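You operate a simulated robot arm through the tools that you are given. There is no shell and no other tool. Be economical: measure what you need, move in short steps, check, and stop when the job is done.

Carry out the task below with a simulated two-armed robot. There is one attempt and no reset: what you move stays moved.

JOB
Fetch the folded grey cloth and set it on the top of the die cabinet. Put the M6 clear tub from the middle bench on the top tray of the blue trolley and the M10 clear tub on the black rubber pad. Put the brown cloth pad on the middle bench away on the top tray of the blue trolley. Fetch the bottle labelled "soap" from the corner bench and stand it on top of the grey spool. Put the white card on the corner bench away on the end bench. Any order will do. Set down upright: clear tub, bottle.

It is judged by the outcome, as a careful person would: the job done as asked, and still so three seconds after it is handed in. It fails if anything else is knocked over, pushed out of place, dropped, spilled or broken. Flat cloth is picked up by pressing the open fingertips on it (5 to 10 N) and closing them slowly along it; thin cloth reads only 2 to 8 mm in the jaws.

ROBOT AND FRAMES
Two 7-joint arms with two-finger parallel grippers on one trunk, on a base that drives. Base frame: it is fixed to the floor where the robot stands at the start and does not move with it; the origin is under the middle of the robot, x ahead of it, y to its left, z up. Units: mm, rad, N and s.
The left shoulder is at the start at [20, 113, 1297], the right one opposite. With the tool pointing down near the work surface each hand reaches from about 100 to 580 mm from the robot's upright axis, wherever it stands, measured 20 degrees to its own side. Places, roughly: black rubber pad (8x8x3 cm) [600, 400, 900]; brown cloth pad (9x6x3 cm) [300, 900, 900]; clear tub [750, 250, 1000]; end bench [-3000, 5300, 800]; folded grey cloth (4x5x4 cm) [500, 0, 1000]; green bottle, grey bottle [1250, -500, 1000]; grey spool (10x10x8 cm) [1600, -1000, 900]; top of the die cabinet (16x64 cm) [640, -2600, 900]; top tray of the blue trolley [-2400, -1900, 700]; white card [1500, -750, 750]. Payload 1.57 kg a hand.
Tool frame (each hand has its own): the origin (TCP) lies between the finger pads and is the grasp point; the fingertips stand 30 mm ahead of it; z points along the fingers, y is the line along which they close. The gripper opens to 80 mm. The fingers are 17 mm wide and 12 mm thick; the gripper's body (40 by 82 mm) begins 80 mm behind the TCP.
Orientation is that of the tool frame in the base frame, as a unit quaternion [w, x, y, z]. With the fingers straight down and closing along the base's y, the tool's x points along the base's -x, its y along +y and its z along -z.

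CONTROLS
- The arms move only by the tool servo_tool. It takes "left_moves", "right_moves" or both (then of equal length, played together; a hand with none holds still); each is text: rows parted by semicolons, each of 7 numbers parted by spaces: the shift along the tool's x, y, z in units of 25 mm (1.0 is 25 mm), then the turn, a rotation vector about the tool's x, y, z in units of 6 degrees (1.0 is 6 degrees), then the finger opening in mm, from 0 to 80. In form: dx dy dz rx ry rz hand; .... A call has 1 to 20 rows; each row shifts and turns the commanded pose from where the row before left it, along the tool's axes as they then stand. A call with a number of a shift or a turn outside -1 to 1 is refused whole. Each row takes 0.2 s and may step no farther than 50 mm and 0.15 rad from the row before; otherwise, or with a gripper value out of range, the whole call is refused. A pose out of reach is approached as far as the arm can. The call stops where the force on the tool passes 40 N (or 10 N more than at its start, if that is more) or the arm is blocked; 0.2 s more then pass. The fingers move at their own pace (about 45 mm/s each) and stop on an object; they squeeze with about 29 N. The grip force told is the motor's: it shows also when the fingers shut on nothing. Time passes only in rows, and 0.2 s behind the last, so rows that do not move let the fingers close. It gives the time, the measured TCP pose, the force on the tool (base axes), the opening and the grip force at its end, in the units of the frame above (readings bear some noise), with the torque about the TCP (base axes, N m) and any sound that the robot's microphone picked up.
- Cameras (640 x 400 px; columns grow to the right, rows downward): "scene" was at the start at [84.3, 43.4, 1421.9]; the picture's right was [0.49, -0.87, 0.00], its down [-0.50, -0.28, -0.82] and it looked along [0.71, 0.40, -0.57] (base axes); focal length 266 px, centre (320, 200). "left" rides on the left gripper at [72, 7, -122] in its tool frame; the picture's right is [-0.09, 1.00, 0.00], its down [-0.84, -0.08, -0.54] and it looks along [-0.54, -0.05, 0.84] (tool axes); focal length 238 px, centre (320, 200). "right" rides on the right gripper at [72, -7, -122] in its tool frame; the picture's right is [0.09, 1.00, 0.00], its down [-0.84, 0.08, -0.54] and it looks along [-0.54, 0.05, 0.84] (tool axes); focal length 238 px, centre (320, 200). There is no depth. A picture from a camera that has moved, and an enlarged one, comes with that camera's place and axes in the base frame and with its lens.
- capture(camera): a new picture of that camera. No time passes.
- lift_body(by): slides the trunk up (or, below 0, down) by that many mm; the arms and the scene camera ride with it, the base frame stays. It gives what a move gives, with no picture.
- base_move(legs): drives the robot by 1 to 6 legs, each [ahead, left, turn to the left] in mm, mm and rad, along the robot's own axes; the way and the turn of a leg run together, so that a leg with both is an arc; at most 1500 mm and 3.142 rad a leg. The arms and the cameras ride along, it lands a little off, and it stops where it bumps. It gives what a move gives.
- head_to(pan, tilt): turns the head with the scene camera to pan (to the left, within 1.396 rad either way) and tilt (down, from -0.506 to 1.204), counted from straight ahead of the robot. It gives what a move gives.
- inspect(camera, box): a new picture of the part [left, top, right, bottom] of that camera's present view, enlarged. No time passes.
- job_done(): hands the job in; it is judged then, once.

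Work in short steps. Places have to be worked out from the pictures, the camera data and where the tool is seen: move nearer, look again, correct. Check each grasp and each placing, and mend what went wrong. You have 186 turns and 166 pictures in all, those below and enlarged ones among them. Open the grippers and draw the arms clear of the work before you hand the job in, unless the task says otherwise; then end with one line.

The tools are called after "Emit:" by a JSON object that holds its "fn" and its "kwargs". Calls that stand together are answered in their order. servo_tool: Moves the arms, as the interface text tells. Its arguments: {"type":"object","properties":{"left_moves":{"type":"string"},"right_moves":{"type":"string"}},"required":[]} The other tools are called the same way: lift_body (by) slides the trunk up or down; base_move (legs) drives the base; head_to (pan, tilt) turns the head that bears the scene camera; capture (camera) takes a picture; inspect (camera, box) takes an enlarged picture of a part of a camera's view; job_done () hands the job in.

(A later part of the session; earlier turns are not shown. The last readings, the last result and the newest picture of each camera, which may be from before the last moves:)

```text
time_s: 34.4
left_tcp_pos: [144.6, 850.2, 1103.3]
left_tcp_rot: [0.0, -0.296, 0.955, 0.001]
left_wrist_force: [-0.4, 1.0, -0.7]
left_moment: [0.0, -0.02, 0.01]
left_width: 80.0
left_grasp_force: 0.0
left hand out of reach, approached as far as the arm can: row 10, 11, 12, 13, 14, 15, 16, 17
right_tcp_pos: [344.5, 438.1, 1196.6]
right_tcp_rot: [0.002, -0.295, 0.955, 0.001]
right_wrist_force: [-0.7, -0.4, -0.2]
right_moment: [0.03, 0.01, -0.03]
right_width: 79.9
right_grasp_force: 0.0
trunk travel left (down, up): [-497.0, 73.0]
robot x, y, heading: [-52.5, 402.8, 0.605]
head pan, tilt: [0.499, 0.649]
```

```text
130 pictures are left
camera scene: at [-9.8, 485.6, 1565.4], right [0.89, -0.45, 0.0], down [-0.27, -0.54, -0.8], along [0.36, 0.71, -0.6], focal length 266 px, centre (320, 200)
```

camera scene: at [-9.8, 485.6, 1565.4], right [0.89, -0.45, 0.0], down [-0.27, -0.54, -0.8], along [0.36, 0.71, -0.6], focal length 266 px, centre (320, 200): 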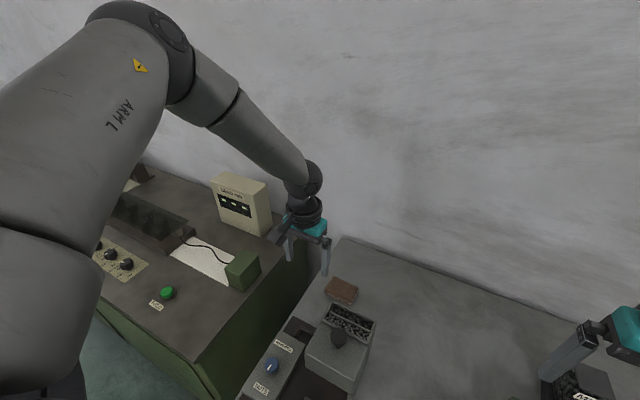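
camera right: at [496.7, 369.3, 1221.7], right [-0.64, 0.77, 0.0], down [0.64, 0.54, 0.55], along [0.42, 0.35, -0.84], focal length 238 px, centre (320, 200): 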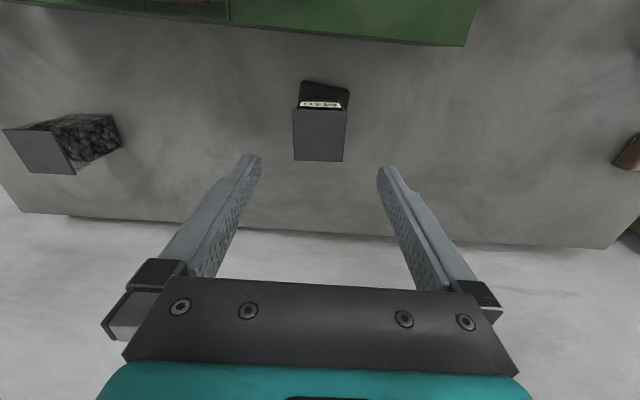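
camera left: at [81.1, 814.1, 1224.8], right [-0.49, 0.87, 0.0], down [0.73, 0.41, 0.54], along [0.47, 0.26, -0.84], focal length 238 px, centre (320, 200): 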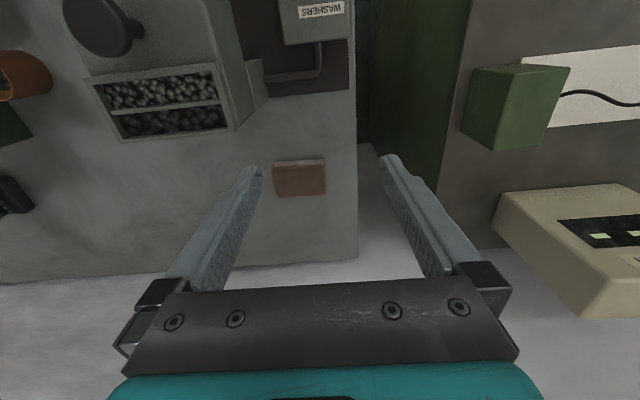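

The trunk is too high for that reach. Lower it 70 mm, then move the hand ahead and yaw.

Emit:
{"fn": "lift_body", "kwargs": {"by": -70}}

Emit:
{"fn": "servo_tool", "kwargs": {"left_moves": "-1 -.35 0 0 0 0 80;-1 -.35 0 0 0 0 80;-1 -.35 0 0 0 0 80;-1 -.35 0 0 0 0 80;0 -.3 0 0 0 0 80;0 0 0 0 0 0 80"}}

```text
time_s: 35.5
left_tcp_pos: [145.5, 849.5, 1032.4]
left_tcp_rot: [0.001, -0.295, 0.955, 0.0]
left_wrist_force: [0.0, -0.1, -0.4]
left_moment: [-0.03, -0.03, 0.03]
left_width: 79.9
left_grasp_force: 0.0
right_tcp_pos: [343.6, 438.7, 1126.5]
right_tcp_rot: [0.002, -0.296, 0.955, 0.002]
right_wrist_force: [0.1, -0.2, -0.4]
right_moment: [0.01, 0.04, -0.01]
right_width: 80.1
right_grasp_force: 0.0
trunk travel left (down, up): [-427.0, 143.0]
robot x, y, heading: [-53.5, 401.4, 0.599]
head pan, tilt: [0.499, 0.649]
```

```text
time_s: 36.9
left_tcp_pos: [190.8, 858.9, 1084.7]
left_tcp_rot: [0.001, -0.297, 0.955, 0.0]
left_wrist_force: [-0.8, 0.5, -0.7]
left_moment: [-0.02, 0.0, 0.01]
left_width: 80.0
left_grasp_force: 0.0
left hand out of reach, approached as far as the arm can: row 1, 2, 3, 4, 5
right_tcp_pos: [344.6, 437.8, 1126.3]
right_tcp_rot: [0.001, -0.296, 0.955, 0.001]
right_wrist_force: [-0.3, -0.5, -0.6]
right_moment: [0.0, -0.02, -0.02]
right_width: 80.1
right_grasp_force: 0.0
trunk travel left (down, up): [-427.0, 143.0]
robot x, y, heading: [-55.5, 403.0, 0.599]
head pan, tilt: [0.499, 0.649]
```

Emit:
{"fn": "base_move", "kwargs": {"legs": [[35, 0, 0]]}}

Emit:
{"fn": "lift_body", "kwargs": {"by": -70}}

Emit:
{"fn": "servo_tool", "kwargs": {"left_moves": "-.5 0 0 0 0 0 80;-.5 0 0 0 0 0 80;-.5 0 0 0 0 0 80;0 0 0 0 0 0 80"}}

Emit:
{"fn": "capture", "kwargs": {"camera": "left"}}

```text
time_s: 37.7
left_tcp_pos: [221.8, 878.7, 1082.9]
left_tcp_rot: [0.001, -0.296, 0.955, 0.001]
left_wrist_force: [0.8, -0.1, -0.1]
left_moment: [-0.02, 0.04, 0.03]
left_width: 80.1
left_grasp_force: 0.1
right_tcp_pos: [375.8, 459.1, 1126.1]
right_tcp_rot: [0.0, -0.296, 0.955, 0.001]
right_wrist_force: [0.4, 0.2, -0.3]
right_moment: [-0.01, 0.02, -0.02]
right_width: 79.9
right_grasp_force: 0.1
trunk travel left (down, up): [-427.0, 143.0]
robot x, y, heading: [-25.1, 424.5, 0.604]
head pan, tilt: [0.499, 0.649]
```

```text
time_s: 38.8
left_tcp_pos: [220.3, 878.3, 1014.4]
left_tcp_rot: [0.001, -0.295, 0.955, 0.001]
left_wrist_force: [-0.2, -0.4, 0.0]
left_moment: [-0.01, -0.03, 0.03]
left_width: 80.2
left_grasp_force: 0.0
right_tcp_pos: [373.3, 457.7, 1056.5]
right_tcp_rot: [0.001, -0.296, 0.955, 0.001]
right_wrist_force: [0.7, 0.0, 0.3]
right_moment: [0.0, 0.02, 0.0]
right_width: 80.0
right_grasp_force: 0.1
trunk travel left (down, up): [-357.0, 213.0]
robot x, y, heading: [-26.4, 422.0, 0.599]
head pan, tilt: [0.499, 0.649]
```

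```text
time_s: 39.8
left_tcp_pos: [229.0, 895.5, 1031.3]
left_tcp_rot: [0.001, -0.295, 0.955, 0.0]
left_wrist_force: [0.2, -0.1, -0.4]
left_moment: [0.0, -0.01, 0.0]
left_width: 80.0
left_grasp_force: 0.0
left hand out of reach, approached as far as the arm can: row 1, 2, 3
right_tcp_pos: [373.7, 457.9, 1056.8]
right_tcp_rot: [0.001, -0.295, 0.955, 0.002]
right_wrist_force: [0.5, -0.5, 0.5]
right_moment: [0.01, -0.02, -0.01]
right_width: 80.0
right_grasp_force: 0.1
trunk travel left (down, up): [-357.0, 213.0]
robot x, y, heading: [-22.9, 421.2, 0.595]
head pan, tilt: [0.499, 0.649]
```

```text
129 pictures are left
camera left: at [165.2, 860.0, 1153.2], right [-0.49, 0.87, 0.0], down [0.73, 0.41, 0.54], along [0.48, 0.26, -0.84], focal length 238 px, centre (320, 200)
```

left: 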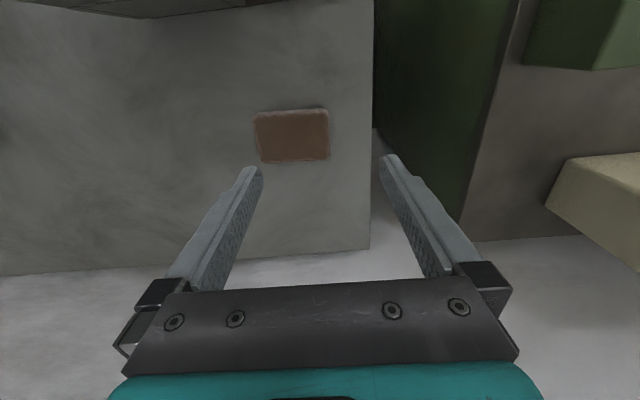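

Pad at (252,873), long side lateral. I move over it and yaw 90° so that the fingers close across the 60 mm.

Emit:
{"fn": "servo_tool", "kwargs": {"left_moves": "0 -.6 0 0 0 1 80;0 -.6 0 0 0 1 80;0 0 0 0 0 1 80;0 0 0 0 0 1 80;0 0 0 0 0 1 80;0 0 0 0 0 1 80;0 0 0 0 0 1 80;0 0 0 0 0 1 80;0 0 0 0 0 1 80;0 0 0 0 0 1 80;0 0 0 0 0 1 80;0 0 0 0 0 1 80;0 0 0 0 0 1 80;0 0 0 0 0 1 80;0 0 0 0 0 1 80;0 0 0 0 0 0 80"}}

Emit:
{"fn": "capture", "kwargs": {"camera": "left"}}

Emit:
{"fn": "capture", "kwargs": {"camera": "scene"}}

```text
time_s: 43.2
left_tcp_pos: [236.7, 867.8, 1035.1]
left_tcp_rot: [0.0, 0.468, 0.884, 0.001]
left_wrist_force: [1.1, 0.8, 0.2]
left_moment: [-0.02, 0.0, 0.04]
left_width: 79.7
left_grasp_force: 0.1
left hand out of reach, approached as far as the arm can: row 1, 2
right_tcp_pos: [375.1, 458.1, 1056.1]
right_tcp_rot: [0.002, -0.296, 0.955, 0.002]
right_wrist_force: [-0.2, 0.4, -0.4]
right_moment: [-0.01, 0.02, -0.02]
right_width: 79.9
right_grasp_force: 0.0
trunk travel left (down, up): [-357.0, 213.0]
robot x, y, heading: [-24.1, 421.7, 0.599]
head pan, tilt: [0.499, 0.649]
```

```text
128 pictures are left
camera left: at [200.2, 930.3, 1156.7], right [0.87, 0.49, 0.0], down [0.41, -0.74, 0.54], along [0.26, -0.47, -0.84], focal length 238 px, centre (320, 200)
```

left: 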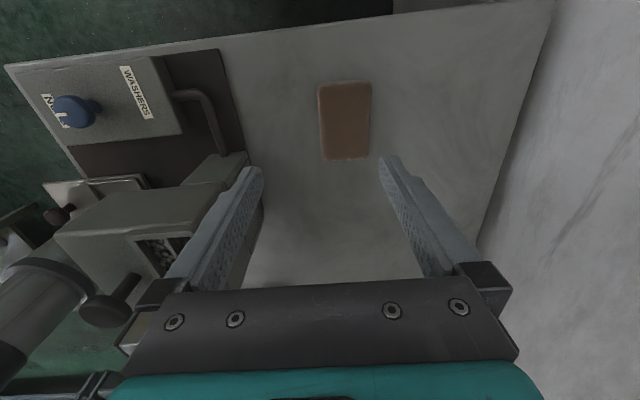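

```text
127 pictures are left
camera scene: at [19.6, 505.6, 1425.4], right [0.89, -0.45, 0.0], down [-0.27, -0.54, -0.8], along [0.36, 0.71, -0.6], focal length 266 px, centre (320, 200)
```

scene: 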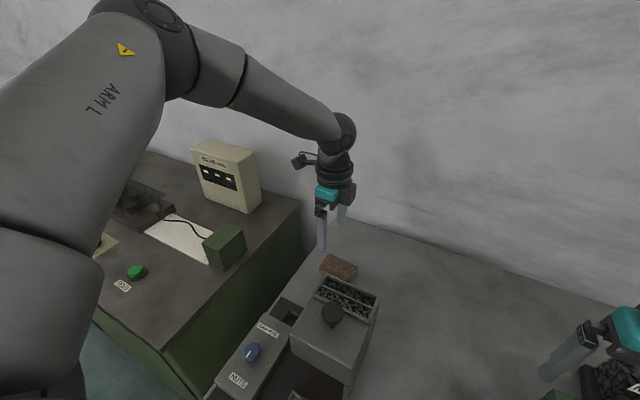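

Pad is ~24 mm ahead of the TCP. Advance the base 25 mm.

Emit:
{"fn": "base_move", "kwargs": {"legs": [[25, 0, 0]]}}

Emit:
{"fn": "servo_tool", "kwargs": {"left_moves": "0 0 .6 0 0 0 80;0 0 .8 0 0 0 80;0 0 .8 0 0 0 80;0 0 0 0 0 0 80"}}

Emit:
{"fn": "capture", "kwargs": {"camera": "left"}}

```text
time_s: 44.0
left_tcp_pos: [257.3, 882.0, 1034.4]
left_tcp_rot: [0.0, 0.466, 0.885, 0.0]
left_wrist_force: [-0.2, -0.6, 0.0]
left_moment: [-0.02, 0.04, -0.01]
left_width: 79.9
left_grasp_force: 0.1
right_tcp_pos: [397.1, 472.5, 1056.4]
right_tcp_rot: [0.0, -0.295, 0.955, 0.001]
right_wrist_force: [-0.6, 0.6, -0.3]
right_moment: [-0.02, 0.01, -0.01]
right_width: 80.2
right_grasp_force: 0.0
trunk travel left (down, up): [-357.0, 213.0]
robot x, y, heading: [-6.7, 435.3, 0.601]
head pan, tilt: [0.499, 0.649]
```

```text
time_s: 45.0
left_tcp_pos: [232.4, 879.4, 1001.7]
left_tcp_rot: [0.002, 0.466, 0.885, 0.001]
left_wrist_force: [0.5, 0.4, 0.4]
left_moment: [-0.01, -0.03, 0.0]
left_width: 80.0
left_grasp_force: 0.0
left hand out of reach, approached as far as the arm can: row 1, 2, 3
right_tcp_pos: [394.9, 471.4, 1056.4]
right_tcp_rot: [0.002, -0.296, 0.955, 0.001]
right_wrist_force: [-0.1, -0.3, -0.2]
right_moment: [-0.01, 0.04, -0.02]
right_width: 80.1
right_grasp_force: 0.0
trunk travel left (down, up): [-357.0, 213.0]
robot x, y, heading: [-8.2, 435.7, 0.604]
head pan, tilt: [0.499, 0.649]
```

```text
126 pictures are left
camera left: at [196.8, 941.6, 1122.1], right [0.87, 0.49, 0.0], down [0.41, -0.73, 0.54], along [0.27, -0.47, -0.84], focal length 238 px, centre (320, 200)
```

left: 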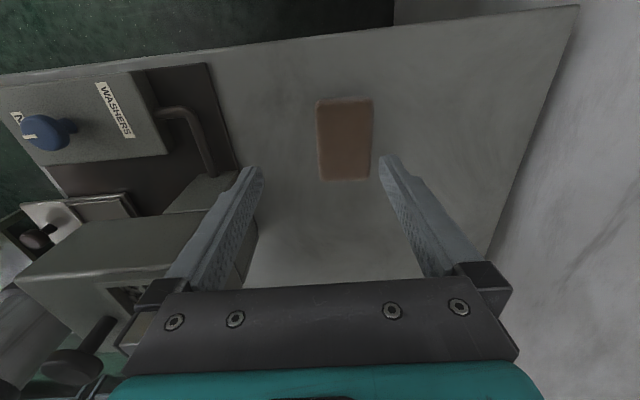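

Lower trunk gives more reach down here; first raise the right hand 150 mm, then lower the trunk 90.

Emit:
{"fn": "servo_tool", "kwargs": {"right_moves": "0 0 -1 0 0 0 80;0 0 -1 0 0 0 80;0 0 -1 0 0 0 80;0 0 -1 0 0 0 80;0 0 -1 0 0 0 80;0 0 -1 0 0 0 80"}}

Emit:
{"fn": "lift_body", "kwargs": {"by": -60}}

Emit:
{"fn": "servo_tool", "kwargs": {"left_moves": "0.3 1 0 0 0 0 80;0 0 0 0 0 0 80"}}

Emit:
{"fn": "capture", "kwargs": {"camera": "left"}}

```text
time_s: 46.4
left_tcp_pos: [232.2, 879.2, 1000.4]
left_tcp_rot: [0.002, 0.466, 0.885, 0.001]
left_wrist_force: [-0.6, -0.4, -0.1]
left_moment: [-0.01, 0.0, 0.04]
left_width: 80.1
left_grasp_force: 0.0
right_tcp_pos: [392.1, 474.8, 1205.5]
right_tcp_rot: [0.001, -0.296, 0.955, 0.002]
right_wrist_force: [-0.6, 0.0, -0.7]
right_moment: [-0.01, 0.04, -0.01]
right_width: 79.9
right_grasp_force: 0.1
trunk travel left (down, up): [-357.0, 213.0]
robot x, y, heading: [-6.0, 437.4, 0.603]
head pan, tilt: [0.499, 0.649]
```

```text
time_s: 47.4
left_tcp_pos: [233.7, 879.0, 940.8]
left_tcp_rot: [0.001, 0.467, 0.884, 0.001]
left_wrist_force: [-0.2, 0.3, 0.2]
left_moment: [0.02, -0.02, -0.03]
left_width: 79.9
left_grasp_force: 0.0
right_tcp_pos: [393.2, 472.4, 1145.3]
right_tcp_rot: [0.002, -0.296, 0.955, 0.001]
right_wrist_force: [0.3, 0.8, -0.2]
right_moment: [0.02, -0.03, -0.04]
right_width: 79.9
right_grasp_force: 0.0
trunk travel left (down, up): [-297.0, 273.0]
robot x, y, heading: [-5.9, 436.2, 0.597]
head pan, tilt: [0.499, 0.649]
```

```text
time_s: 48.0
left_tcp_pos: [238.4, 896.8, 949.8]
left_tcp_rot: [0.002, 0.466, 0.885, 0.002]
left_wrist_force: [0.7, 0.2, -1.2]
left_moment: [0.04, -0.02, 0.02]
left_width: 80.2
left_grasp_force: 0.1
left hand out of reach, approached as far as the arm can: row 1
right_tcp_pos: [392.8, 473.5, 1145.7]
right_tcp_rot: [0.001, -0.296, 0.955, 0.002]
right_wrist_force: [0.2, 1.0, -1.4]
right_moment: [0.02, -0.01, -0.04]
right_width: 79.9
right_grasp_force: 0.1
trunk travel left (down, up): [-297.0, 273.0]
robot x, y, heading: [-5.3, 437.2, 0.602]
head pan, tilt: [0.499, 0.649]
```

```text
125 pictures are left
camera left: at [202.0, 959.6, 1072.1], right [0.87, 0.49, 0.0], down [0.41, -0.73, 0.54], along [0.27, -0.47, -0.84], focal length 238 px, centre (320, 200)
```

left: 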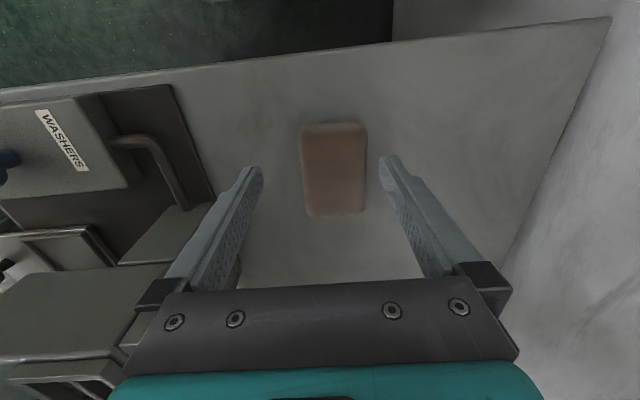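

Pad centre is 10 mm ahead and 14 mm right of the TCP; use the base for this shift, then lower by the trunk.

Emit:
{"fn": "base_move", "kwargs": {"legs": [[11, -14, 0]]}}

Emit:
{"fn": "capture", "kwargs": {"camera": "left"}}

```text
time_s: 48.8
left_tcp_pos: [254.3, 890.5, 950.8]
left_tcp_rot: [0.0, 0.467, 0.884, 0.002]
left_wrist_force: [1.0, -0.1, 0.0]
left_moment: [0.01, 0.02, 0.01]
left_width: 80.2
left_grasp_force: 0.1
right_tcp_pos: [410.3, 467.9, 1144.6]
right_tcp_rot: [0.002, -0.296, 0.955, 0.002]
right_wrist_force: [1.3, 0.4, 0.0]
right_moment: [0.05, 0.04, 0.01]
right_width: 80.0
right_grasp_force: 0.0
trunk travel left (down, up): [-297.0, 273.0]
robot x, y, heading: [12.0, 432.6, 0.602]
head pan, tilt: [0.499, 0.649]
```

```text
124 pictures are left
camera left: at [219.8, 954.0, 1071.9], right [0.87, 0.49, 0.0], down [0.41, -0.73, 0.54], along [0.27, -0.47, -0.84], focal length 238 px, centre (320, 200)
```

left: 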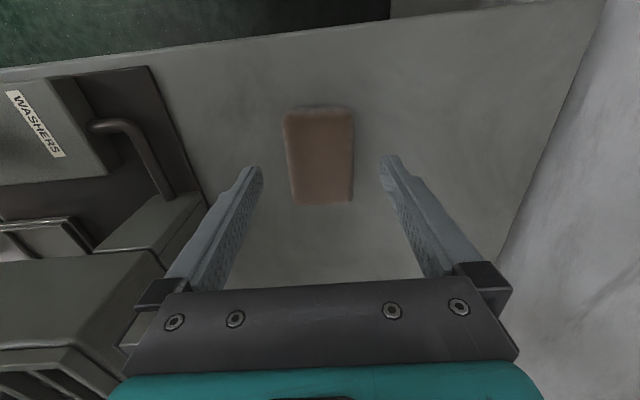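

Centred. Lower by trunk.

Emit:
{"fn": "lift_body", "kwargs": {"by": -34}}

Emit:
{"fn": "lift_body", "kwargs": {"by": -8}}

Emit:
{"fn": "capture", "kwargs": {"camera": "left"}}

```text
time_s: 49.6
left_tcp_pos: [254.1, 890.0, 916.0]
left_tcp_rot: [0.002, 0.466, 0.885, 0.002]
left_wrist_force: [0.3, -0.5, 0.5]
left_moment: [0.01, 0.0, 0.01]
left_width: 79.9
left_grasp_force: 0.0
right_tcp_pos: [409.7, 468.3, 1112.1]
right_tcp_rot: [0.002, -0.296, 0.955, 0.001]
right_wrist_force: [-0.2, 0.2, -0.9]
right_moment: [-0.03, -0.02, -0.01]
right_width: 80.0
right_grasp_force: 0.1
trunk travel left (down, up): [-263.0, 307.0]
robot x, y, heading: [10.0, 429.2, 0.6]
head pan, tilt: [0.499, 0.649]
```

```text
time_s: 50.2
left_tcp_pos: [254.3, 891.1, 907.6]
left_tcp_rot: [0.001, 0.466, 0.885, 0.0]
left_wrist_force: [0.0, 0.5, -0.3]
left_moment: [-0.01, 0.02, -0.03]
left_width: 79.8
left_grasp_force: 0.0
right_tcp_pos: [409.9, 467.9, 1102.2]
right_tcp_rot: [0.001, -0.296, 0.955, 0.002]
right_wrist_force: [0.5, -0.2, 0.0]
right_moment: [0.0, 0.0, -0.02]
right_width: 80.1
right_grasp_force: 0.0
trunk travel left (down, up): [-255.0, 315.0]
robot x, y, heading: [12.7, 430.9, 0.598]
head pan, tilt: [0.499, 0.649]
```

```text
123 pictures are left
camera left: at [218.8, 954.2, 1030.0], right [0.87, 0.49, 0.0], down [0.41, -0.73, 0.54], along [0.27, -0.47, -0.84], focal length 238 px, centre (320, 200)
```

left: 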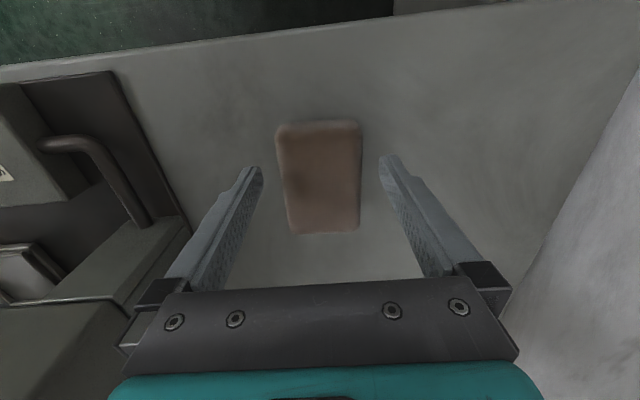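

The pad top is about level with the fingertips, so the bench is lower than thought; lower further in small steps.

Emit:
{"fn": "lift_body", "kwargs": {"by": -14}}

Emit:
{"fn": "lift_body", "kwargs": {"by": -6}}

Emit:
{"fn": "capture", "kwargs": {"camera": "left"}}

```text
time_s: 50.8
left_tcp_pos: [254.4, 892.1, 893.2]
left_tcp_rot: [0.002, 0.467, 0.884, 0.001]
left_wrist_force: [-0.3, -1.0, -0.2]
left_moment: [0.01, 0.03, -0.01]
left_width: 79.7
left_grasp_force: 0.1
right_tcp_pos: [410.5, 468.5, 1089.5]
right_tcp_rot: [0.002, -0.296, 0.955, 0.002]
right_wrist_force: [-0.2, 0.3, 0.3]
right_moment: [-0.02, 0.0, 0.03]
right_width: 79.9
right_grasp_force: 0.0
trunk travel left (down, up): [-241.0, 329.0]
robot x, y, heading: [13.5, 430.9, 0.6]
head pan, tilt: [0.499, 0.649]
```

```text
time_s: 51.3
left_tcp_pos: [256.1, 892.7, 888.5]
left_tcp_rot: [0.001, 0.466, 0.885, 0.001]
left_wrist_force: [-0.3, 0.3, -0.3]
left_moment: [0.03, 0.0, -0.01]
left_width: 80.2
left_grasp_force: 0.0
right_tcp_pos: [409.8, 468.8, 1082.3]
right_tcp_rot: [0.001, -0.296, 0.955, 0.001]
right_wrist_force: [-0.3, -0.4, 0.3]
right_moment: [0.03, 0.04, 0.01]
right_width: 80.1
right_grasp_force: 0.0
trunk travel left (down, up): [-235.0, 335.0]
robot x, y, heading: [12.4, 426.9, 0.603]
head pan, tilt: [0.499, 0.649]
```

```text
122 pictures are left
camera left: at [218.9, 954.2, 1010.0], right [0.87, 0.49, 0.0], down [0.41, -0.73, 0.54], along [0.27, -0.47, -0.84], focal length 238 px, centre (320, 200)
```

left: 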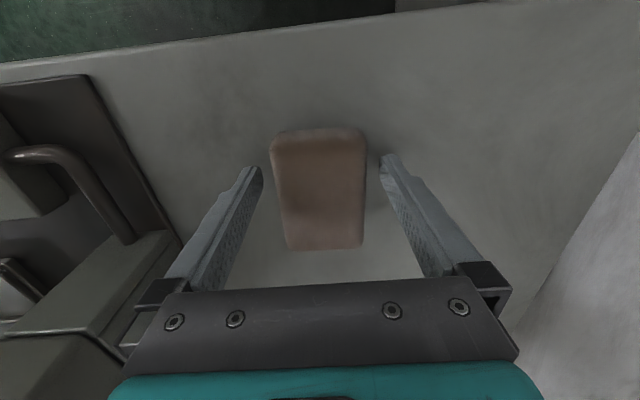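

Fingers overlap the pad by about 20 mm. Close.

Emit:
{"fn": "servo_tool", "kwargs": {"left_moves": "0 0 0 0 0 0 60;0 0 0 0 0 0 50;0 0 0 0 0 0 30;0 0 0 0 0 0 20;0 0 0 0 0 0 10;0 0 0 0 0 0 10"}}

Emit:
{"fn": "lift_body", "kwargs": {"by": 40}}

Emit:
{"fn": "capture", "kwargs": {"camera": "left"}}

```text
time_s: 52.7
left_tcp_pos: [255.2, 891.8, 888.8]
left_tcp_rot: [0.002, 0.466, 0.885, 0.001]
left_wrist_force: [0.6, 0.4, 0.7]
left_moment: [-0.02, -0.02, 0.02]
left_width: 59.1
left_grasp_force: 29.3
right_tcp_pos: [409.3, 467.8, 1082.8]
right_tcp_rot: [0.002, -0.295, 0.955, 0.002]
right_wrist_force: [-0.4, 0.4, 0.0]
right_moment: [-0.01, 0.02, 0.0]
right_width: 80.1
right_grasp_force: 0.2
trunk travel left (down, up): [-235.0, 335.0]
robot x, y, heading: [15.2, 433.5, 0.603]
head pan, tilt: [0.499, 0.649]
```

```text
time_s: 53.6
left_tcp_pos: [254.9, 891.1, 929.2]
left_tcp_rot: [0.001, 0.467, 0.884, 0.001]
left_wrist_force: [0.2, 0.4, 0.2]
left_moment: [0.01, -0.01, -0.01]
left_width: 59.1
left_grasp_force: 28.5
right_tcp_pos: [409.3, 468.1, 1123.0]
right_tcp_rot: [0.001, -0.296, 0.955, 0.002]
right_wrist_force: [-0.2, -0.2, 0.1]
right_moment: [-0.04, -0.04, 0.01]
right_width: 79.8
right_grasp_force: 0.0
trunk travel left (down, up): [-275.0, 295.0]
robot x, y, heading: [10.9, 428.5, 0.602]
head pan, tilt: [0.499, 0.649]
```

```text
121 pictures are left
camera left: at [219.1, 954.4, 1049.9], right [0.87, 0.49, 0.0], down [0.41, -0.73, 0.54], along [0.27, -0.47, -0.84], focal length 238 px, centre (320, 200)
```

left: 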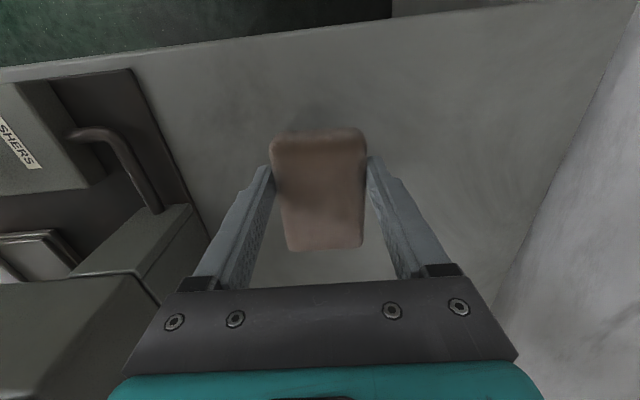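

Brown pad held. Raise the left hand high, then drive right along the bench to the tubs.

Emit:
{"fn": "lift_body", "kwargs": {"by": 60}}

Emit:
{"fn": "servo_tool", "kwargs": {"left_moves": "0 0 -1 0 0 0 10;0 0 -1 0 0 0 10;0 0 -1 0 0 0 10;0 0 -1 0 0 0 10;0 0 -1 0 0 0 10;0 0 -1 0 0 0 10;0 0 -1 0 0 0 10;0 0 -1 0 0 0 10;0 -.8 -.5 0 0 0 10;0 -.8 -.5 0 0 0 10;0 -.8 0 0 0 0 10;0 -.8 0 0 0 0 10"}}

Emit:
{"fn": "base_move", "kwargs": {"legs": [[0, -550, 0]]}}

Emit:
{"fn": "head_to", "kwargs": {"pan": -0.3, "tilt": 0.75}}

Emit:
{"fn": "capture", "kwargs": {"camera": "scene"}}

Emit:
{"fn": "capture", "kwargs": {"camera": "right"}}

```text
time_s: 54.6
left_tcp_pos: [254.7, 890.9, 987.2]
left_tcp_rot: [0.001, 0.466, 0.885, 0.001]
left_wrist_force: [0.3, -0.5, -0.4]
left_moment: [0.02, 0.01, 0.02]
left_width: 59.3
left_grasp_force: 29.1
right_tcp_pos: [409.6, 467.8, 1182.6]
right_tcp_rot: [0.002, -0.296, 0.955, 0.002]
right_wrist_force: [-0.7, 0.5, 0.7]
right_moment: [0.0, -0.02, -0.01]
right_width: 79.8
right_grasp_force: 0.0
trunk travel left (down, up): [-335.0, 235.0]
robot x, y, heading: [9.7, 430.1, 0.595]
head pan, tilt: [0.499, 0.649]
```

```text
time_s: 57.2
left_tcp_pos: [186.4, 846.1, 1213.1]
left_tcp_rot: [0.001, 0.466, 0.885, 0.002]
left_wrist_force: [-0.6, -0.9, -0.3]
left_moment: [-0.01, -0.01, 0.04]
left_width: 58.6
left_grasp_force: 29.0
right_tcp_pos: [409.5, 467.7, 1182.5]
right_tcp_rot: [0.001, -0.296, 0.955, 0.001]
right_wrist_force: [-0.9, -0.5, 0.1]
right_moment: [-0.04, 0.0, -0.02]
right_width: 79.9
right_grasp_force: 0.0
trunk travel left (down, up): [-335.0, 235.0]
robot x, y, heading: [8.5, 435.9, 0.603]
head pan, tilt: [0.499, 0.649]
```

```text
time_s: 60.3
left_tcp_pos: [501.9, 389.3, 1213.1]
left_tcp_rot: [0.001, 0.471, 0.882, 0.001]
left_wrist_force: [-0.5, -0.1, -0.1]
left_moment: [0.0, 0.03, 0.01]
left_width: 59.0
left_grasp_force: 28.6
right_tcp_pos: [718.6, 7.0, 1182.3]
right_tcp_rot: [0.002, -0.29, 0.957, 0.001]
right_wrist_force: [0.3, -0.1, 0.1]
right_moment: [-0.02, 0.03, 0.0]
right_width: 79.9
right_grasp_force: 0.1
trunk travel left (down, up): [-335.0, 235.0]
robot x, y, heading: [322.5, -24.7, 0.59]
head pan, tilt: [0.499, 0.649]
```

```text
time_s: 61.5
left_tcp_pos: [500.3, 388.5, 1213.9]
left_tcp_rot: [0.002, 0.471, 0.882, 0.001]
left_wrist_force: [-0.6, 0.5, -0.7]
left_moment: [-0.02, 0.03, -0.02]
left_width: 58.8
left_grasp_force: 28.7
right_tcp_pos: [719.4, 8.7, 1183.7]
right_tcp_rot: [0.002, -0.291, 0.957, 0.002]
right_wrist_force: [0.4, -0.4, 0.2]
right_moment: [0.01, 0.01, 0.01]
right_width: 80.2
right_grasp_force: 0.0
trunk travel left (down, up): [-335.0, 235.0]
robot x, y, heading: [322.5, -25.1, 0.595]
head pan, tilt: [-0.3, 0.75]
```

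```text
120 pictures are left
camera scene: at [406.0, 4.7, 1394.8], right [0.29, -0.96, 0.0], down [-0.65, -0.2, -0.73], along [0.7, 0.21, -0.68], focal length 266 px, centre (320, 200)
```

scene: 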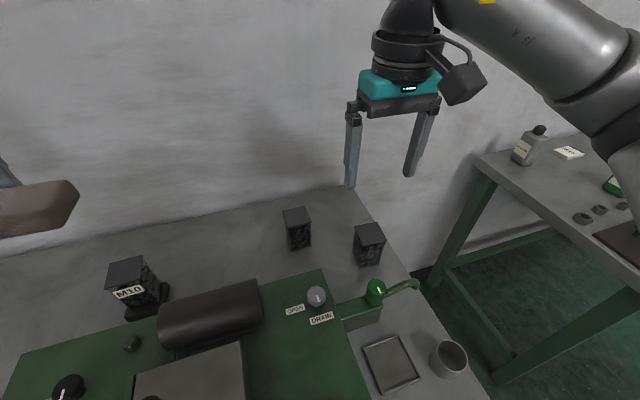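

```text
119 pictures are left
camera right: at [662.1, -37.9, 1304.4], right [-0.63, 0.78, 0.0], down [0.65, 0.53, 0.55], along [0.42, 0.34, -0.84], focal length 238 px, centre (320, 200)
```

right: 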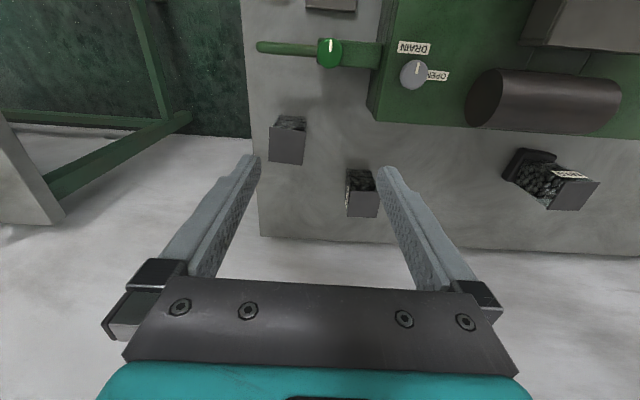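

Check for labels from here.

Emit:
{"fn": "inspect", "kwargs": {"camera": "right", "box": [240, 90, 400, 230]}}

Emit:
{"fn": "inspect", "kwargs": {"camera": "scene", "box": [270, 195, 400, 275]}}

```text
2.86 times, centred on (320, 160) of right
camera zoom: at [662.1, -37.9, 1304.4], right [-0.63, 0.78, 0.0], down [0.65, 0.53, 0.55], along [0.42, 0.34, -0.84], focal length 681 px, centre (320, 314)
```

zoom: 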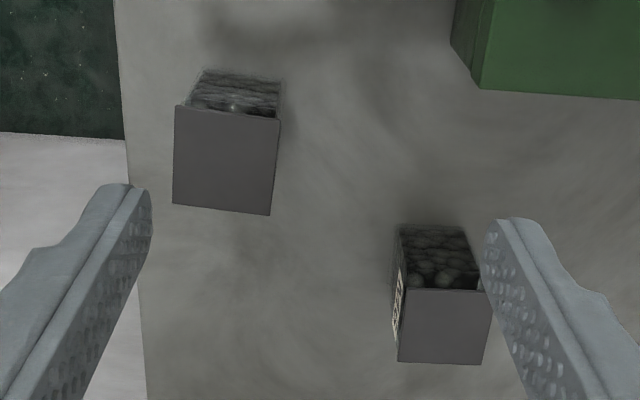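

```text
4.92 times, centred on (335, 235) of scene
camera zoom: at [406.0, 4.7, 1394.8], right [0.29, -0.96, 0.0], down [-0.65, -0.2, -0.73], along [0.7, 0.21, -0.68], focal length 1310 px, centre (246, 28)
```

zoom: 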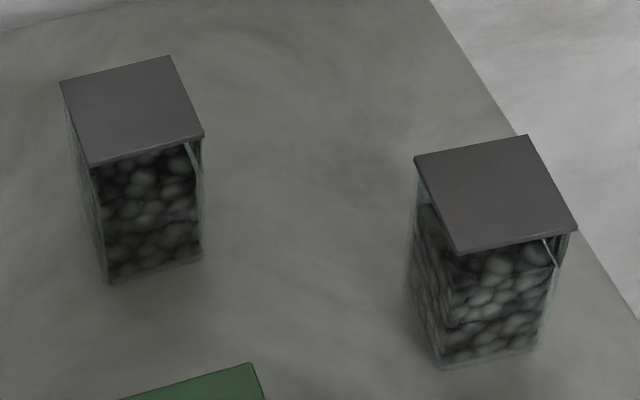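

Tub A carries a label on its right side. Move the right hand further right to read it.

Emit:
{"fn": "servo_tool", "kwargs": {"right_moves": "0 -1 .5 0 0 0 80;0 -1 .5 0 0 0 80;0 -1 .5 0 0 0 80;0 -1 .5 0 0 0 80;0 -1 0 0 0 0 80;0 -1 0 0 0 0 80;0 -1 0 0 0 0 80"}}

Emit:
{"fn": "inspect", "kwargs": {"camera": "right", "box": [300, 90, 500, 215]}}

```text
time_s: 63.1
left_tcp_pos: [499.4, 387.9, 1214.1]
left_tcp_rot: [0.002, 0.471, 0.882, 0.001]
left_wrist_force: [0.2, 0.4, -0.2]
left_moment: [-0.02, 0.02, -0.03]
left_width: 58.6
left_grasp_force: 28.9
right_tcp_pos: [816.7, -137.4, 1132.5]
right_tcp_rot: [0.002, -0.291, 0.957, 0.001]
right_wrist_force: [0.1, -0.1, -0.3]
right_moment: [0.04, -0.02, -0.02]
right_width: 80.1
right_grasp_force: 0.0
trunk travel left (down, up): [-335.0, 235.0]
robot x, y, heading: [320.5, -23.0, 0.589]
head pan, tilt: [-0.3, 0.75]
```

```text
3.20 times, centred on (400, 152) of right
camera zoom: at [760.3, -184.5, 1253.8], right [-0.63, 0.78, 0.0], down [0.65, 0.53, 0.55], along [0.42, 0.35, -0.84], focal length 763 px, centre (64, 352)
```

zoom: 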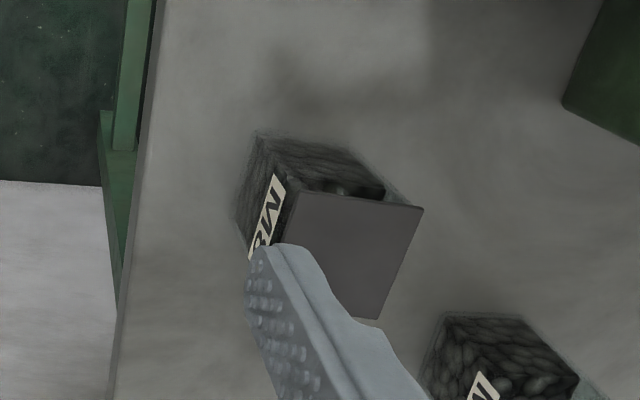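

Emit:
{"fn": "inspect", "kwargs": {"camera": "right", "box": [365, 140, 397, 180]}}

Emit:
{"fn": "inspect", "kwargs": {"camera": "right", "box": [420, 180, 500, 240]}}

```text
10.00 times, centred on (381, 160) of right
camera zoom: at [760.3, -184.5, 1253.8], right [-0.63, 0.78, 0.0], down [0.65, 0.53, 0.55], along [0.42, 0.35, -0.84], focal length 2384 px, centre (-290, 600)
```

zoom: 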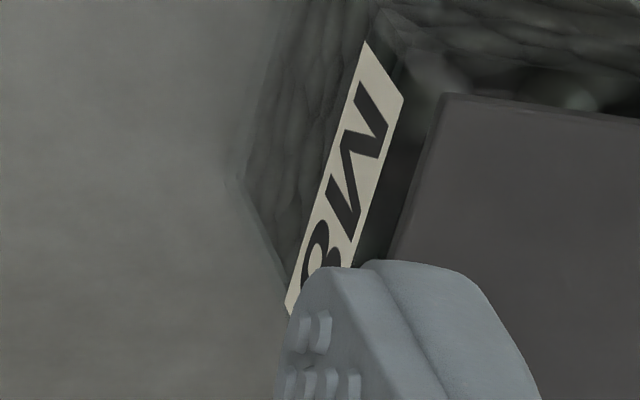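

```text
6.67 times, centred on (460, 210) of right
camera zoom: at [760.3, -184.5, 1253.8], right [-0.63, 0.78, 0.0], down [0.65, 0.53, 0.55], along [0.42, 0.35, -0.84], focal length 1589 px, centre (-613, 133)
```

zoom: 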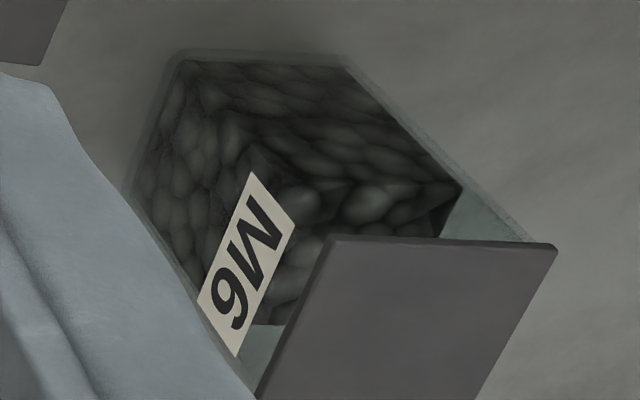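

A is M6, B is M8. M6 at about (799,177), top ~945. Move the right hand above it.

Emit:
{"fn": "servo_tool", "kwargs": {"right_moves": "-.58 .985 0 0 0 0 80;-.58 .985 0 0 0 0 80;-.58 .985 0 0 0 0 80;-.58 .985 0 0 0 0 80;-.58 .985 0 0 0 0 80;-.58 .985 0 0 0 0 80;-.58 .985 0 0 0 0 80;-.58 .985 0 0 0 0 80;-.58 .985 .5 0 0 0 80;-.58 .985 1 0 0 0 80;-.58 .985 1 0 0 0 80;0 0 .7 0 0 0 80;0 0 0 0 0 0 80"}}

Emit:
{"fn": "capture", "kwargs": {"camera": "right"}}

```text
time_s: 65.9
left_tcp_pos: [500.5, 389.5, 1213.6]
left_tcp_rot: [0.002, 0.471, 0.882, 0.001]
left_wrist_force: [-1.0, 0.1, -0.7]
left_moment: [0.02, 0.01, 0.0]
left_width: 58.9
left_grasp_force: 29.0
right_tcp_pos: [798.1, 177.2, 1053.4]
right_tcp_rot: [0.002, -0.291, 0.957, 0.002]
right_wrist_force: [0.6, 0.0, -0.6]
right_moment: [0.01, 0.03, 0.01]
right_width: 79.8
right_grasp_force: 0.1
trunk travel left (down, up): [-335.0, 235.0]
robot x, y, heading: [322.4, -20.8, 0.591]
head pan, tilt: [-0.3, 0.75]
```

```text
113 pictures are left
camera right: at [741.1, 131.4, 1175.2], right [-0.63, 0.78, 0.0], down [0.65, 0.53, 0.55], along [0.42, 0.34, -0.84], focal length 238 px, centre (320, 200)
```

right: 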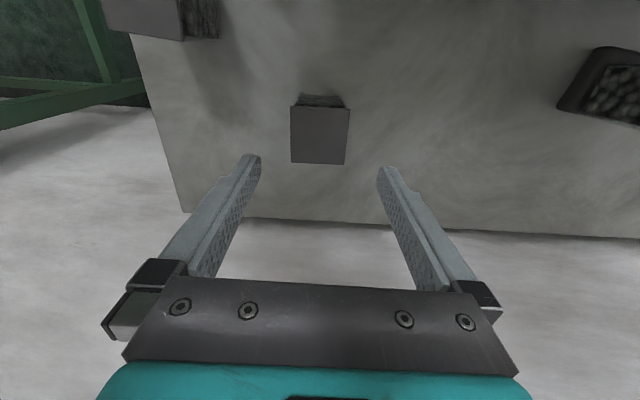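

Centred. Descend to z≈908 and close.

Emit:
{"fn": "servo_tool", "kwargs": {"right_moves": "0 0 1 0 0 0 80;0 0 1 0 0 0 80;0 0 1 0 0 0 80;0 0 1 0 0 0 80;0 0 1 0 0 0 80;0 0 .8 0 0 0 80;0 0 0 0 0 0 80"}}

Emit:
{"fn": "capture", "kwargs": {"camera": "right"}}

```text
time_s: 67.5
left_tcp_pos: [500.8, 389.4, 1212.9]
left_tcp_rot: [0.002, 0.471, 0.882, 0.001]
left_wrist_force: [0.1, -0.9, -1.5]
left_moment: [-0.04, 0.02, -0.03]
left_width: 59.1
left_grasp_force: 29.0
right_tcp_pos: [797.5, 179.8, 908.1]
right_tcp_rot: [0.002, -0.291, 0.957, 0.002]
right_wrist_force: [-0.5, 0.7, -0.3]
right_moment: [0.01, 0.0, 0.0]
right_width: 80.0
right_grasp_force: 0.0
trunk travel left (down, up): [-335.0, 235.0]
robot x, y, heading: [319.1, -25.9, 0.593]
head pan, tilt: [-0.3, 0.75]
```

```text
112 pictures are left
camera right: at [741.1, 132.8, 1029.0], right [-0.63, 0.78, 0.0], down [0.65, 0.53, 0.55], along [0.42, 0.35, -0.84], focal length 238 px, centre (320, 200)
```

right: 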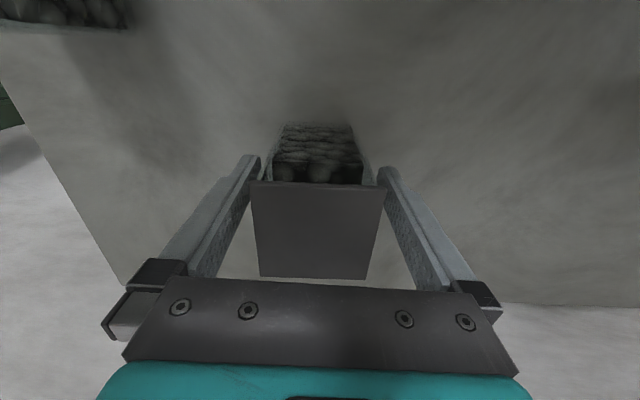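

Good; close and lift with the arm.

Emit:
{"fn": "servo_tool", "kwargs": {"right_moves": "0 0 0 0 0 0 60;0 0 0 0 0 0 50;0 0 0 0 0 0 40;0 0 0 0 0 0 40;0 0 -.4 0 0 0 40;0 0 -1 0 0 0 40;0 0 -1 0 0 0 40;0 0 -1 0 0 0 40;0 0 -1 0 0 0 40;0 0 -1 0 0 0 40;0 0 -1 0 0 0 40;0 0 -1 0 0 0 40;.5 0 -1 0 0 0 40;.5 0 -1 0 0 0 40;.5 0 0 0 0 0 40"}}

Emit:
{"fn": "capture", "kwargs": {"camera": "scene"}}

```text
time_s: 70.7
left_tcp_pos: [501.2, 388.4, 1213.3]
left_tcp_rot: [0.001, 0.471, 0.882, 0.001]
left_wrist_force: [0.1, -0.3, -0.6]
left_moment: [-0.02, -0.02, -0.02]
left_width: 58.9
left_grasp_force: 28.9
right_tcp_pos: [766.2, 153.3, 1140.9]
right_tcp_rot: [0.001, -0.291, 0.957, 0.002]
right_wrist_force: [-0.3, 0.3, -2.6]
right_moment: [0.02, 0.01, -0.01]
right_width: 56.3
right_grasp_force: 29.5
trunk travel left (down, up): [-335.0, 235.0]
robot x, y, heading: [318.7, -22.7, 0.591]
head pan, tilt: [-0.3, 0.75]
```

```text
111 pictures are left
camera scene: at [406.4, 4.4, 1394.8], right [0.29, -0.96, 0.0], down [-0.65, -0.19, -0.73], along [0.7, 0.21, -0.68], focal length 266 px, centre (320, 200)
```

scene: 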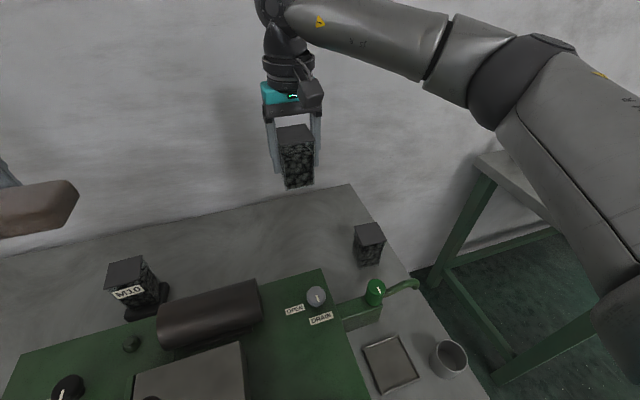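

M6 held. Back away 550 mm, turn about toward the trolley, and look.

Emit:
{"fn": "base_move", "kwargs": {"legs": [[-550, 0, 0], [0, 0, -1.56], [0, 0, -1.56]]}}

Emit:
{"fn": "head_to", "kwargs": {"pan": 0, "tilt": 0.35}}

Emit:
{"fn": "capture", "kwargs": {"camera": "scene"}}

```text
time_s: 81.4
left_tcp_pos: [-294.3, -770.7, 1211.8]
left_tcp_rot: [0.001, 0.902, -0.432, -0.002]
left_wrist_force: [-0.9, 0.3, 0.2]
left_moment: [0.02, -0.02, 0.03]
left_width: 58.8
left_grasp_force: 29.2
right_tcp_pos: [-577.8, -560.2, 1139.6]
right_tcp_rot: [0.001, 0.943, 0.332, -0.001]
right_wrist_force: [-1.0, -0.3, -4.7]
right_moment: [0.01, -0.02, 0.03]
right_width: 56.1
right_grasp_force: 28.9
trunk travel left (down, up): [-335.0, 235.0]
robot x, y, heading: [-150.6, -343.6, -2.463]
head pan, tilt: [-0.3, 0.75]
```

```text
time_s: 82.3
left_tcp_pos: [-293.9, -769.5, 1213.0]
left_tcp_rot: [0.001, 0.901, -0.434, -0.002]
left_wrist_force: [0.0, 0.3, -0.7]
left_moment: [-0.01, -0.01, -0.03]
left_width: 59.1
left_grasp_force: 28.2
right_tcp_pos: [-578.3, -559.8, 1140.7]
right_tcp_rot: [0.001, 0.943, 0.332, -0.001]
right_wrist_force: [0.3, 0.3, -4.0]
right_moment: [0.0, -0.04, -0.02]
right_width: 55.9
right_grasp_force: 28.6
trunk travel left (down, up): [-335.0, 235.0]
robot x, y, heading: [-148.4, -344.7, -2.463]
head pan, tilt: [0.0, 0.351]
```

```text
110 pictures are left
camera scene: at [-233.1, -407.7, 1430.4], right [-0.62, 0.78, 0.0], down [0.27, 0.22, -0.94], along [-0.73, -0.59, -0.34], focal length 266 px, centre (320, 200)
```

scene: 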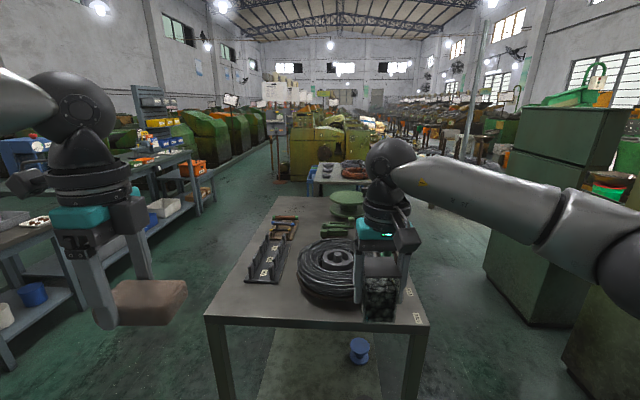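

A table with a cable coil stands between; zoom toward the trolley area.

Emit:
{"fn": "inspect", "kwargs": {"camera": "scene", "box": [250, 130, 490, 280]}}

Emit:
{"fn": "head_to", "kwargs": {"pan": -0.6, "tilt": 0.35}}

Emit:
{"fn": "capture", "kwargs": {"camera": "scene"}}

Emit:
{"fn": "head_to", "kwargs": {"pan": 0.6, "tilt": 0.35}}

Emit:
{"fn": "capture", "kwargs": {"camera": "scene"}}

```text
2.67 times, centred on (370, 205) of scene
camera zoom: at [-233.1, -407.7, 1430.4], right [-0.62, 0.78, 0.0], down [0.27, 0.22, -0.94], along [-0.73, -0.59, -0.34], focal length 709 px, centre (187, 187)
```

zoom: 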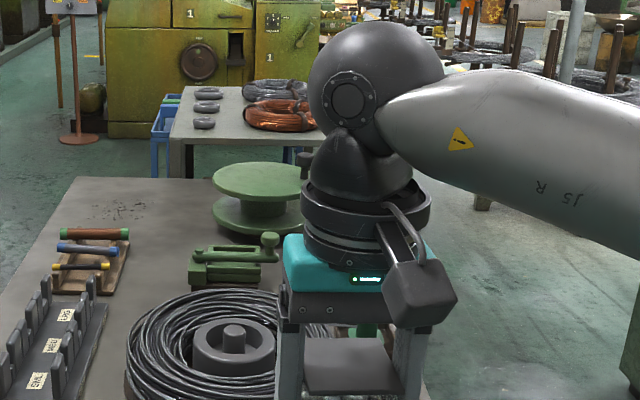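

```text
time_s: 83.3
left_tcp_pos: [-294.1, -770.0, 1213.7]
left_tcp_rot: [0.0, 0.901, -0.433, -0.002]
left_wrist_force: [-0.3, -0.1, -1.4]
left_moment: [-0.02, 0.01, 0.02]
left_width: 58.7
left_grasp_force: 29.2
right_tcp_pos: [-577.8, -560.3, 1140.3]
right_tcp_rot: [0.002, 0.943, 0.332, 0.0]
right_wrist_force: [0.5, -0.1, -3.7]
right_moment: [-0.02, 0.03, -0.02]
right_width: 56.0
right_grasp_force: 29.0
trunk travel left (down, up): [-335.0, 235.0]
robot x, y, heading: [-148.0, -341.9, -2.466]
head pan, tilt: [-0.6, 0.351]
```

```text
108 pictures are left
camera scene: at [-253.2, -356.6, 1430.4], right [-0.08, 1.0, 0.0], down [0.34, 0.03, -0.94], along [-0.94, -0.07, -0.34], focal length 266 px, centre (320, 200)
```

scene: 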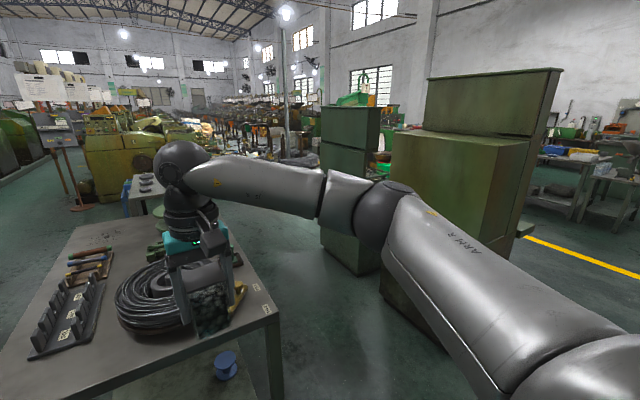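

```text
time_s: 84.7
left_tcp_pos: [-294.0, -771.1, 1213.3]
left_tcp_rot: [0.002, 0.901, -0.433, -0.001]
left_wrist_force: [0.8, -0.1, -0.5]
left_moment: [0.0, 0.02, 0.03]
left_width: 59.2
left_grasp_force: 28.8
right_tcp_pos: [-577.6, -560.6, 1141.4]
right_tcp_rot: [0.002, 0.943, 0.331, -0.001]
right_wrist_force: [0.1, -0.6, -4.1]
right_moment: [-0.03, -0.02, 0.02]
right_width: 56.1
right_grasp_force: 28.8
trunk travel left (down, up): [-335.0, 235.0]
robot x, y, heading: [-149.8, -341.8, -2.464]
head pan, tilt: [0.6, 0.351]
```

```text
107 pictures are left
camera scene: at [-187.5, -438.6, 1430.4], right [-0.96, 0.29, 0.0], down [0.1, 0.33, -0.94], along [-0.27, -0.9, -0.34], focal length 266 px, centre (320, 200)
```

scene: 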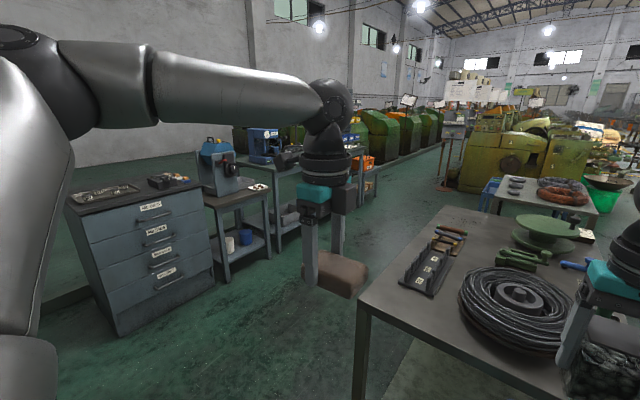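

The blue trolley appears behind the table, left of the coil table (~(-2200,-2100)). The left aisle is wide: strafe left 990, ahead 1100, and look.

Emit:
{"fn": "base_move", "kwargs": {"legs": [[0, 990, 0], [1100, 0, 0]]}}

Emit:
{"fn": "head_to", "kwargs": {"pan": -0.25, "tilt": 0.45}}

Emit:
{"fn": "capture", "kwargs": {"camera": "scene"}}

```text
time_s: 95.3
left_tcp_pos: [-445.1, -2321.7, 1213.0]
left_tcp_rot: [0.002, 0.917, -0.4, -0.002]
left_wrist_force: [0.1, 0.3, -1.1]
left_moment: [-0.03, 0.01, -0.02]
left_width: 59.0
left_grasp_force: 29.2
right_tcp_pos: [-743.6, -2133.4, 1139.8]
right_tcp_rot: [0.002, 0.931, 0.365, -0.001]
right_wrist_force: [-0.1, 0.0, -4.1]
right_moment: [0.02, -0.01, -0.02]
right_width: 55.8
right_grasp_force: 28.8
trunk travel left (down, up): [-335.0, 235.0]
robot x, y, heading: [-329.7, -1884.1, -2.392]
head pan, tilt: [0.6, 0.351]
```

```text
time_s: 96.5
left_tcp_pos: [-445.1, -2321.9, 1213.2]
left_tcp_rot: [0.002, 0.917, -0.399, -0.001]
left_wrist_force: [0.3, -0.1, -0.7]
left_moment: [0.0, -0.03, 0.03]
left_width: 59.1
left_grasp_force: 29.2
right_tcp_pos: [-744.6, -2133.4, 1140.5]
right_tcp_rot: [0.001, 0.931, 0.366, -0.001]
right_wrist_force: [-0.3, -0.3, -4.0]
right_moment: [0.04, 0.01, 0.03]
right_width: 55.8
right_grasp_force: 29.1
trunk travel left (down, up): [-335.0, 235.0]
robot x, y, heading: [-337.0, -1884.2, -2.389]
head pan, tilt: [-0.25, 0.45]
```

```text
106 pictures are left
camera scene: at [-423.2, -1936.1, 1421.2], right [-0.48, 0.88, 0.0], down [0.38, 0.21, -0.9], along [-0.79, -0.43, -0.44], focal length 266 px, centre (320, 200)
```

scene: 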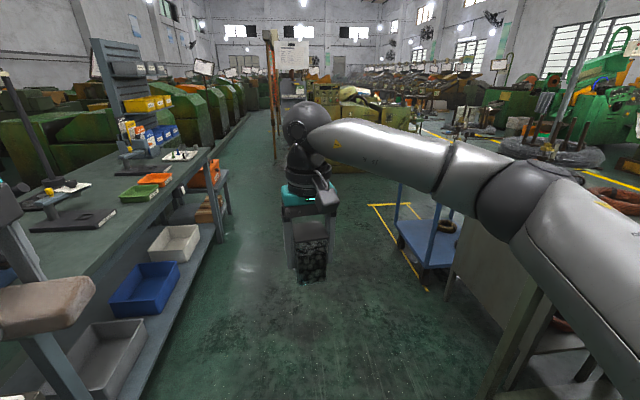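

The trolley lies ahead right, behind the table, near (-2320,-2000). I shift right off the left bench, align with the aisle, drive on, and look right.

Emit:
{"fn": "base_move", "kwargs": {"legs": [[0, -250, -0.075], [1300, 0, 0]]}}

Emit:
{"fn": "head_to", "kwargs": {"pan": -1.0, "tilt": 0.6}}

Emit:
{"fn": "capture", "kwargs": {"camera": "scene"}}

```text
time_s: 104.4
left_tcp_pos: [-1670.3, -2909.9, 1211.9]
left_tcp_rot: [0.001, 0.897, -0.442, -0.001]
left_wrist_force: [0.3, 1.2, -0.3]
left_moment: [0.02, -0.04, 0.01]
left_width: 58.7
left_grasp_force: 28.7
right_tcp_pos: [-1950.2, -2693.6, 1140.8]
right_tcp_rot: [0.001, 0.947, 0.322, -0.001]
right_wrist_force: [0.0, 0.7, -4.5]
right_moment: [-0.02, 0.02, -0.02]
right_width: 55.9
right_grasp_force: 28.7
trunk travel left (down, up): [-335.0, 235.0]
robot x, y, heading: [-1517.0, -2488.3, -2.484]
head pan, tilt: [-0.25, 0.45]
```

```text
time_s: 105.5
left_tcp_pos: [-1670.3, -2910.1, 1213.0]
left_tcp_rot: [0.001, 0.897, -0.442, -0.001]
left_wrist_force: [-0.8, -0.6, -0.9]
left_moment: [0.01, -0.03, 0.0]
left_width: 59.1
left_grasp_force: 29.2
right_tcp_pos: [-1949.6, -2694.4, 1141.1]
right_tcp_rot: [0.001, 0.947, 0.322, -0.002]
right_wrist_force: [-0.2, 0.4, -3.6]
right_moment: [0.05, -0.02, 0.0]
right_width: 55.8
right_grasp_force: 29.0
trunk travel left (down, up): [-335.0, 235.0]
robot x, y, heading: [-1516.8, -2483.6, -2.485]
head pan, tilt: [-1.0, 0.6]
```

```text
105 pictures are left
camera scene: at [-1611.4, -2462.1, 1407.7], right [0.34, 0.94, 0.0], down [0.53, -0.19, -0.83], along [-0.78, 0.28, -0.56], focal length 266 px, centre (320, 200)
```

scene: 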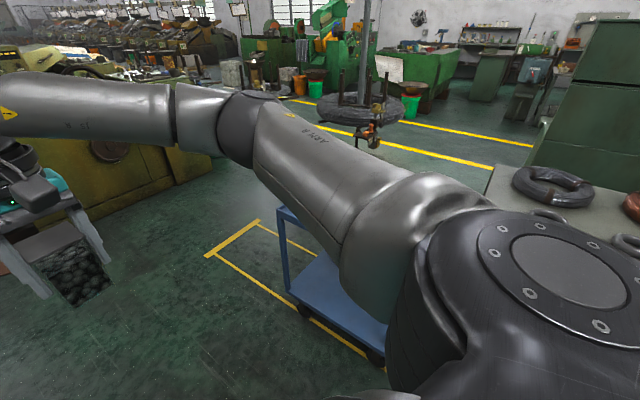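

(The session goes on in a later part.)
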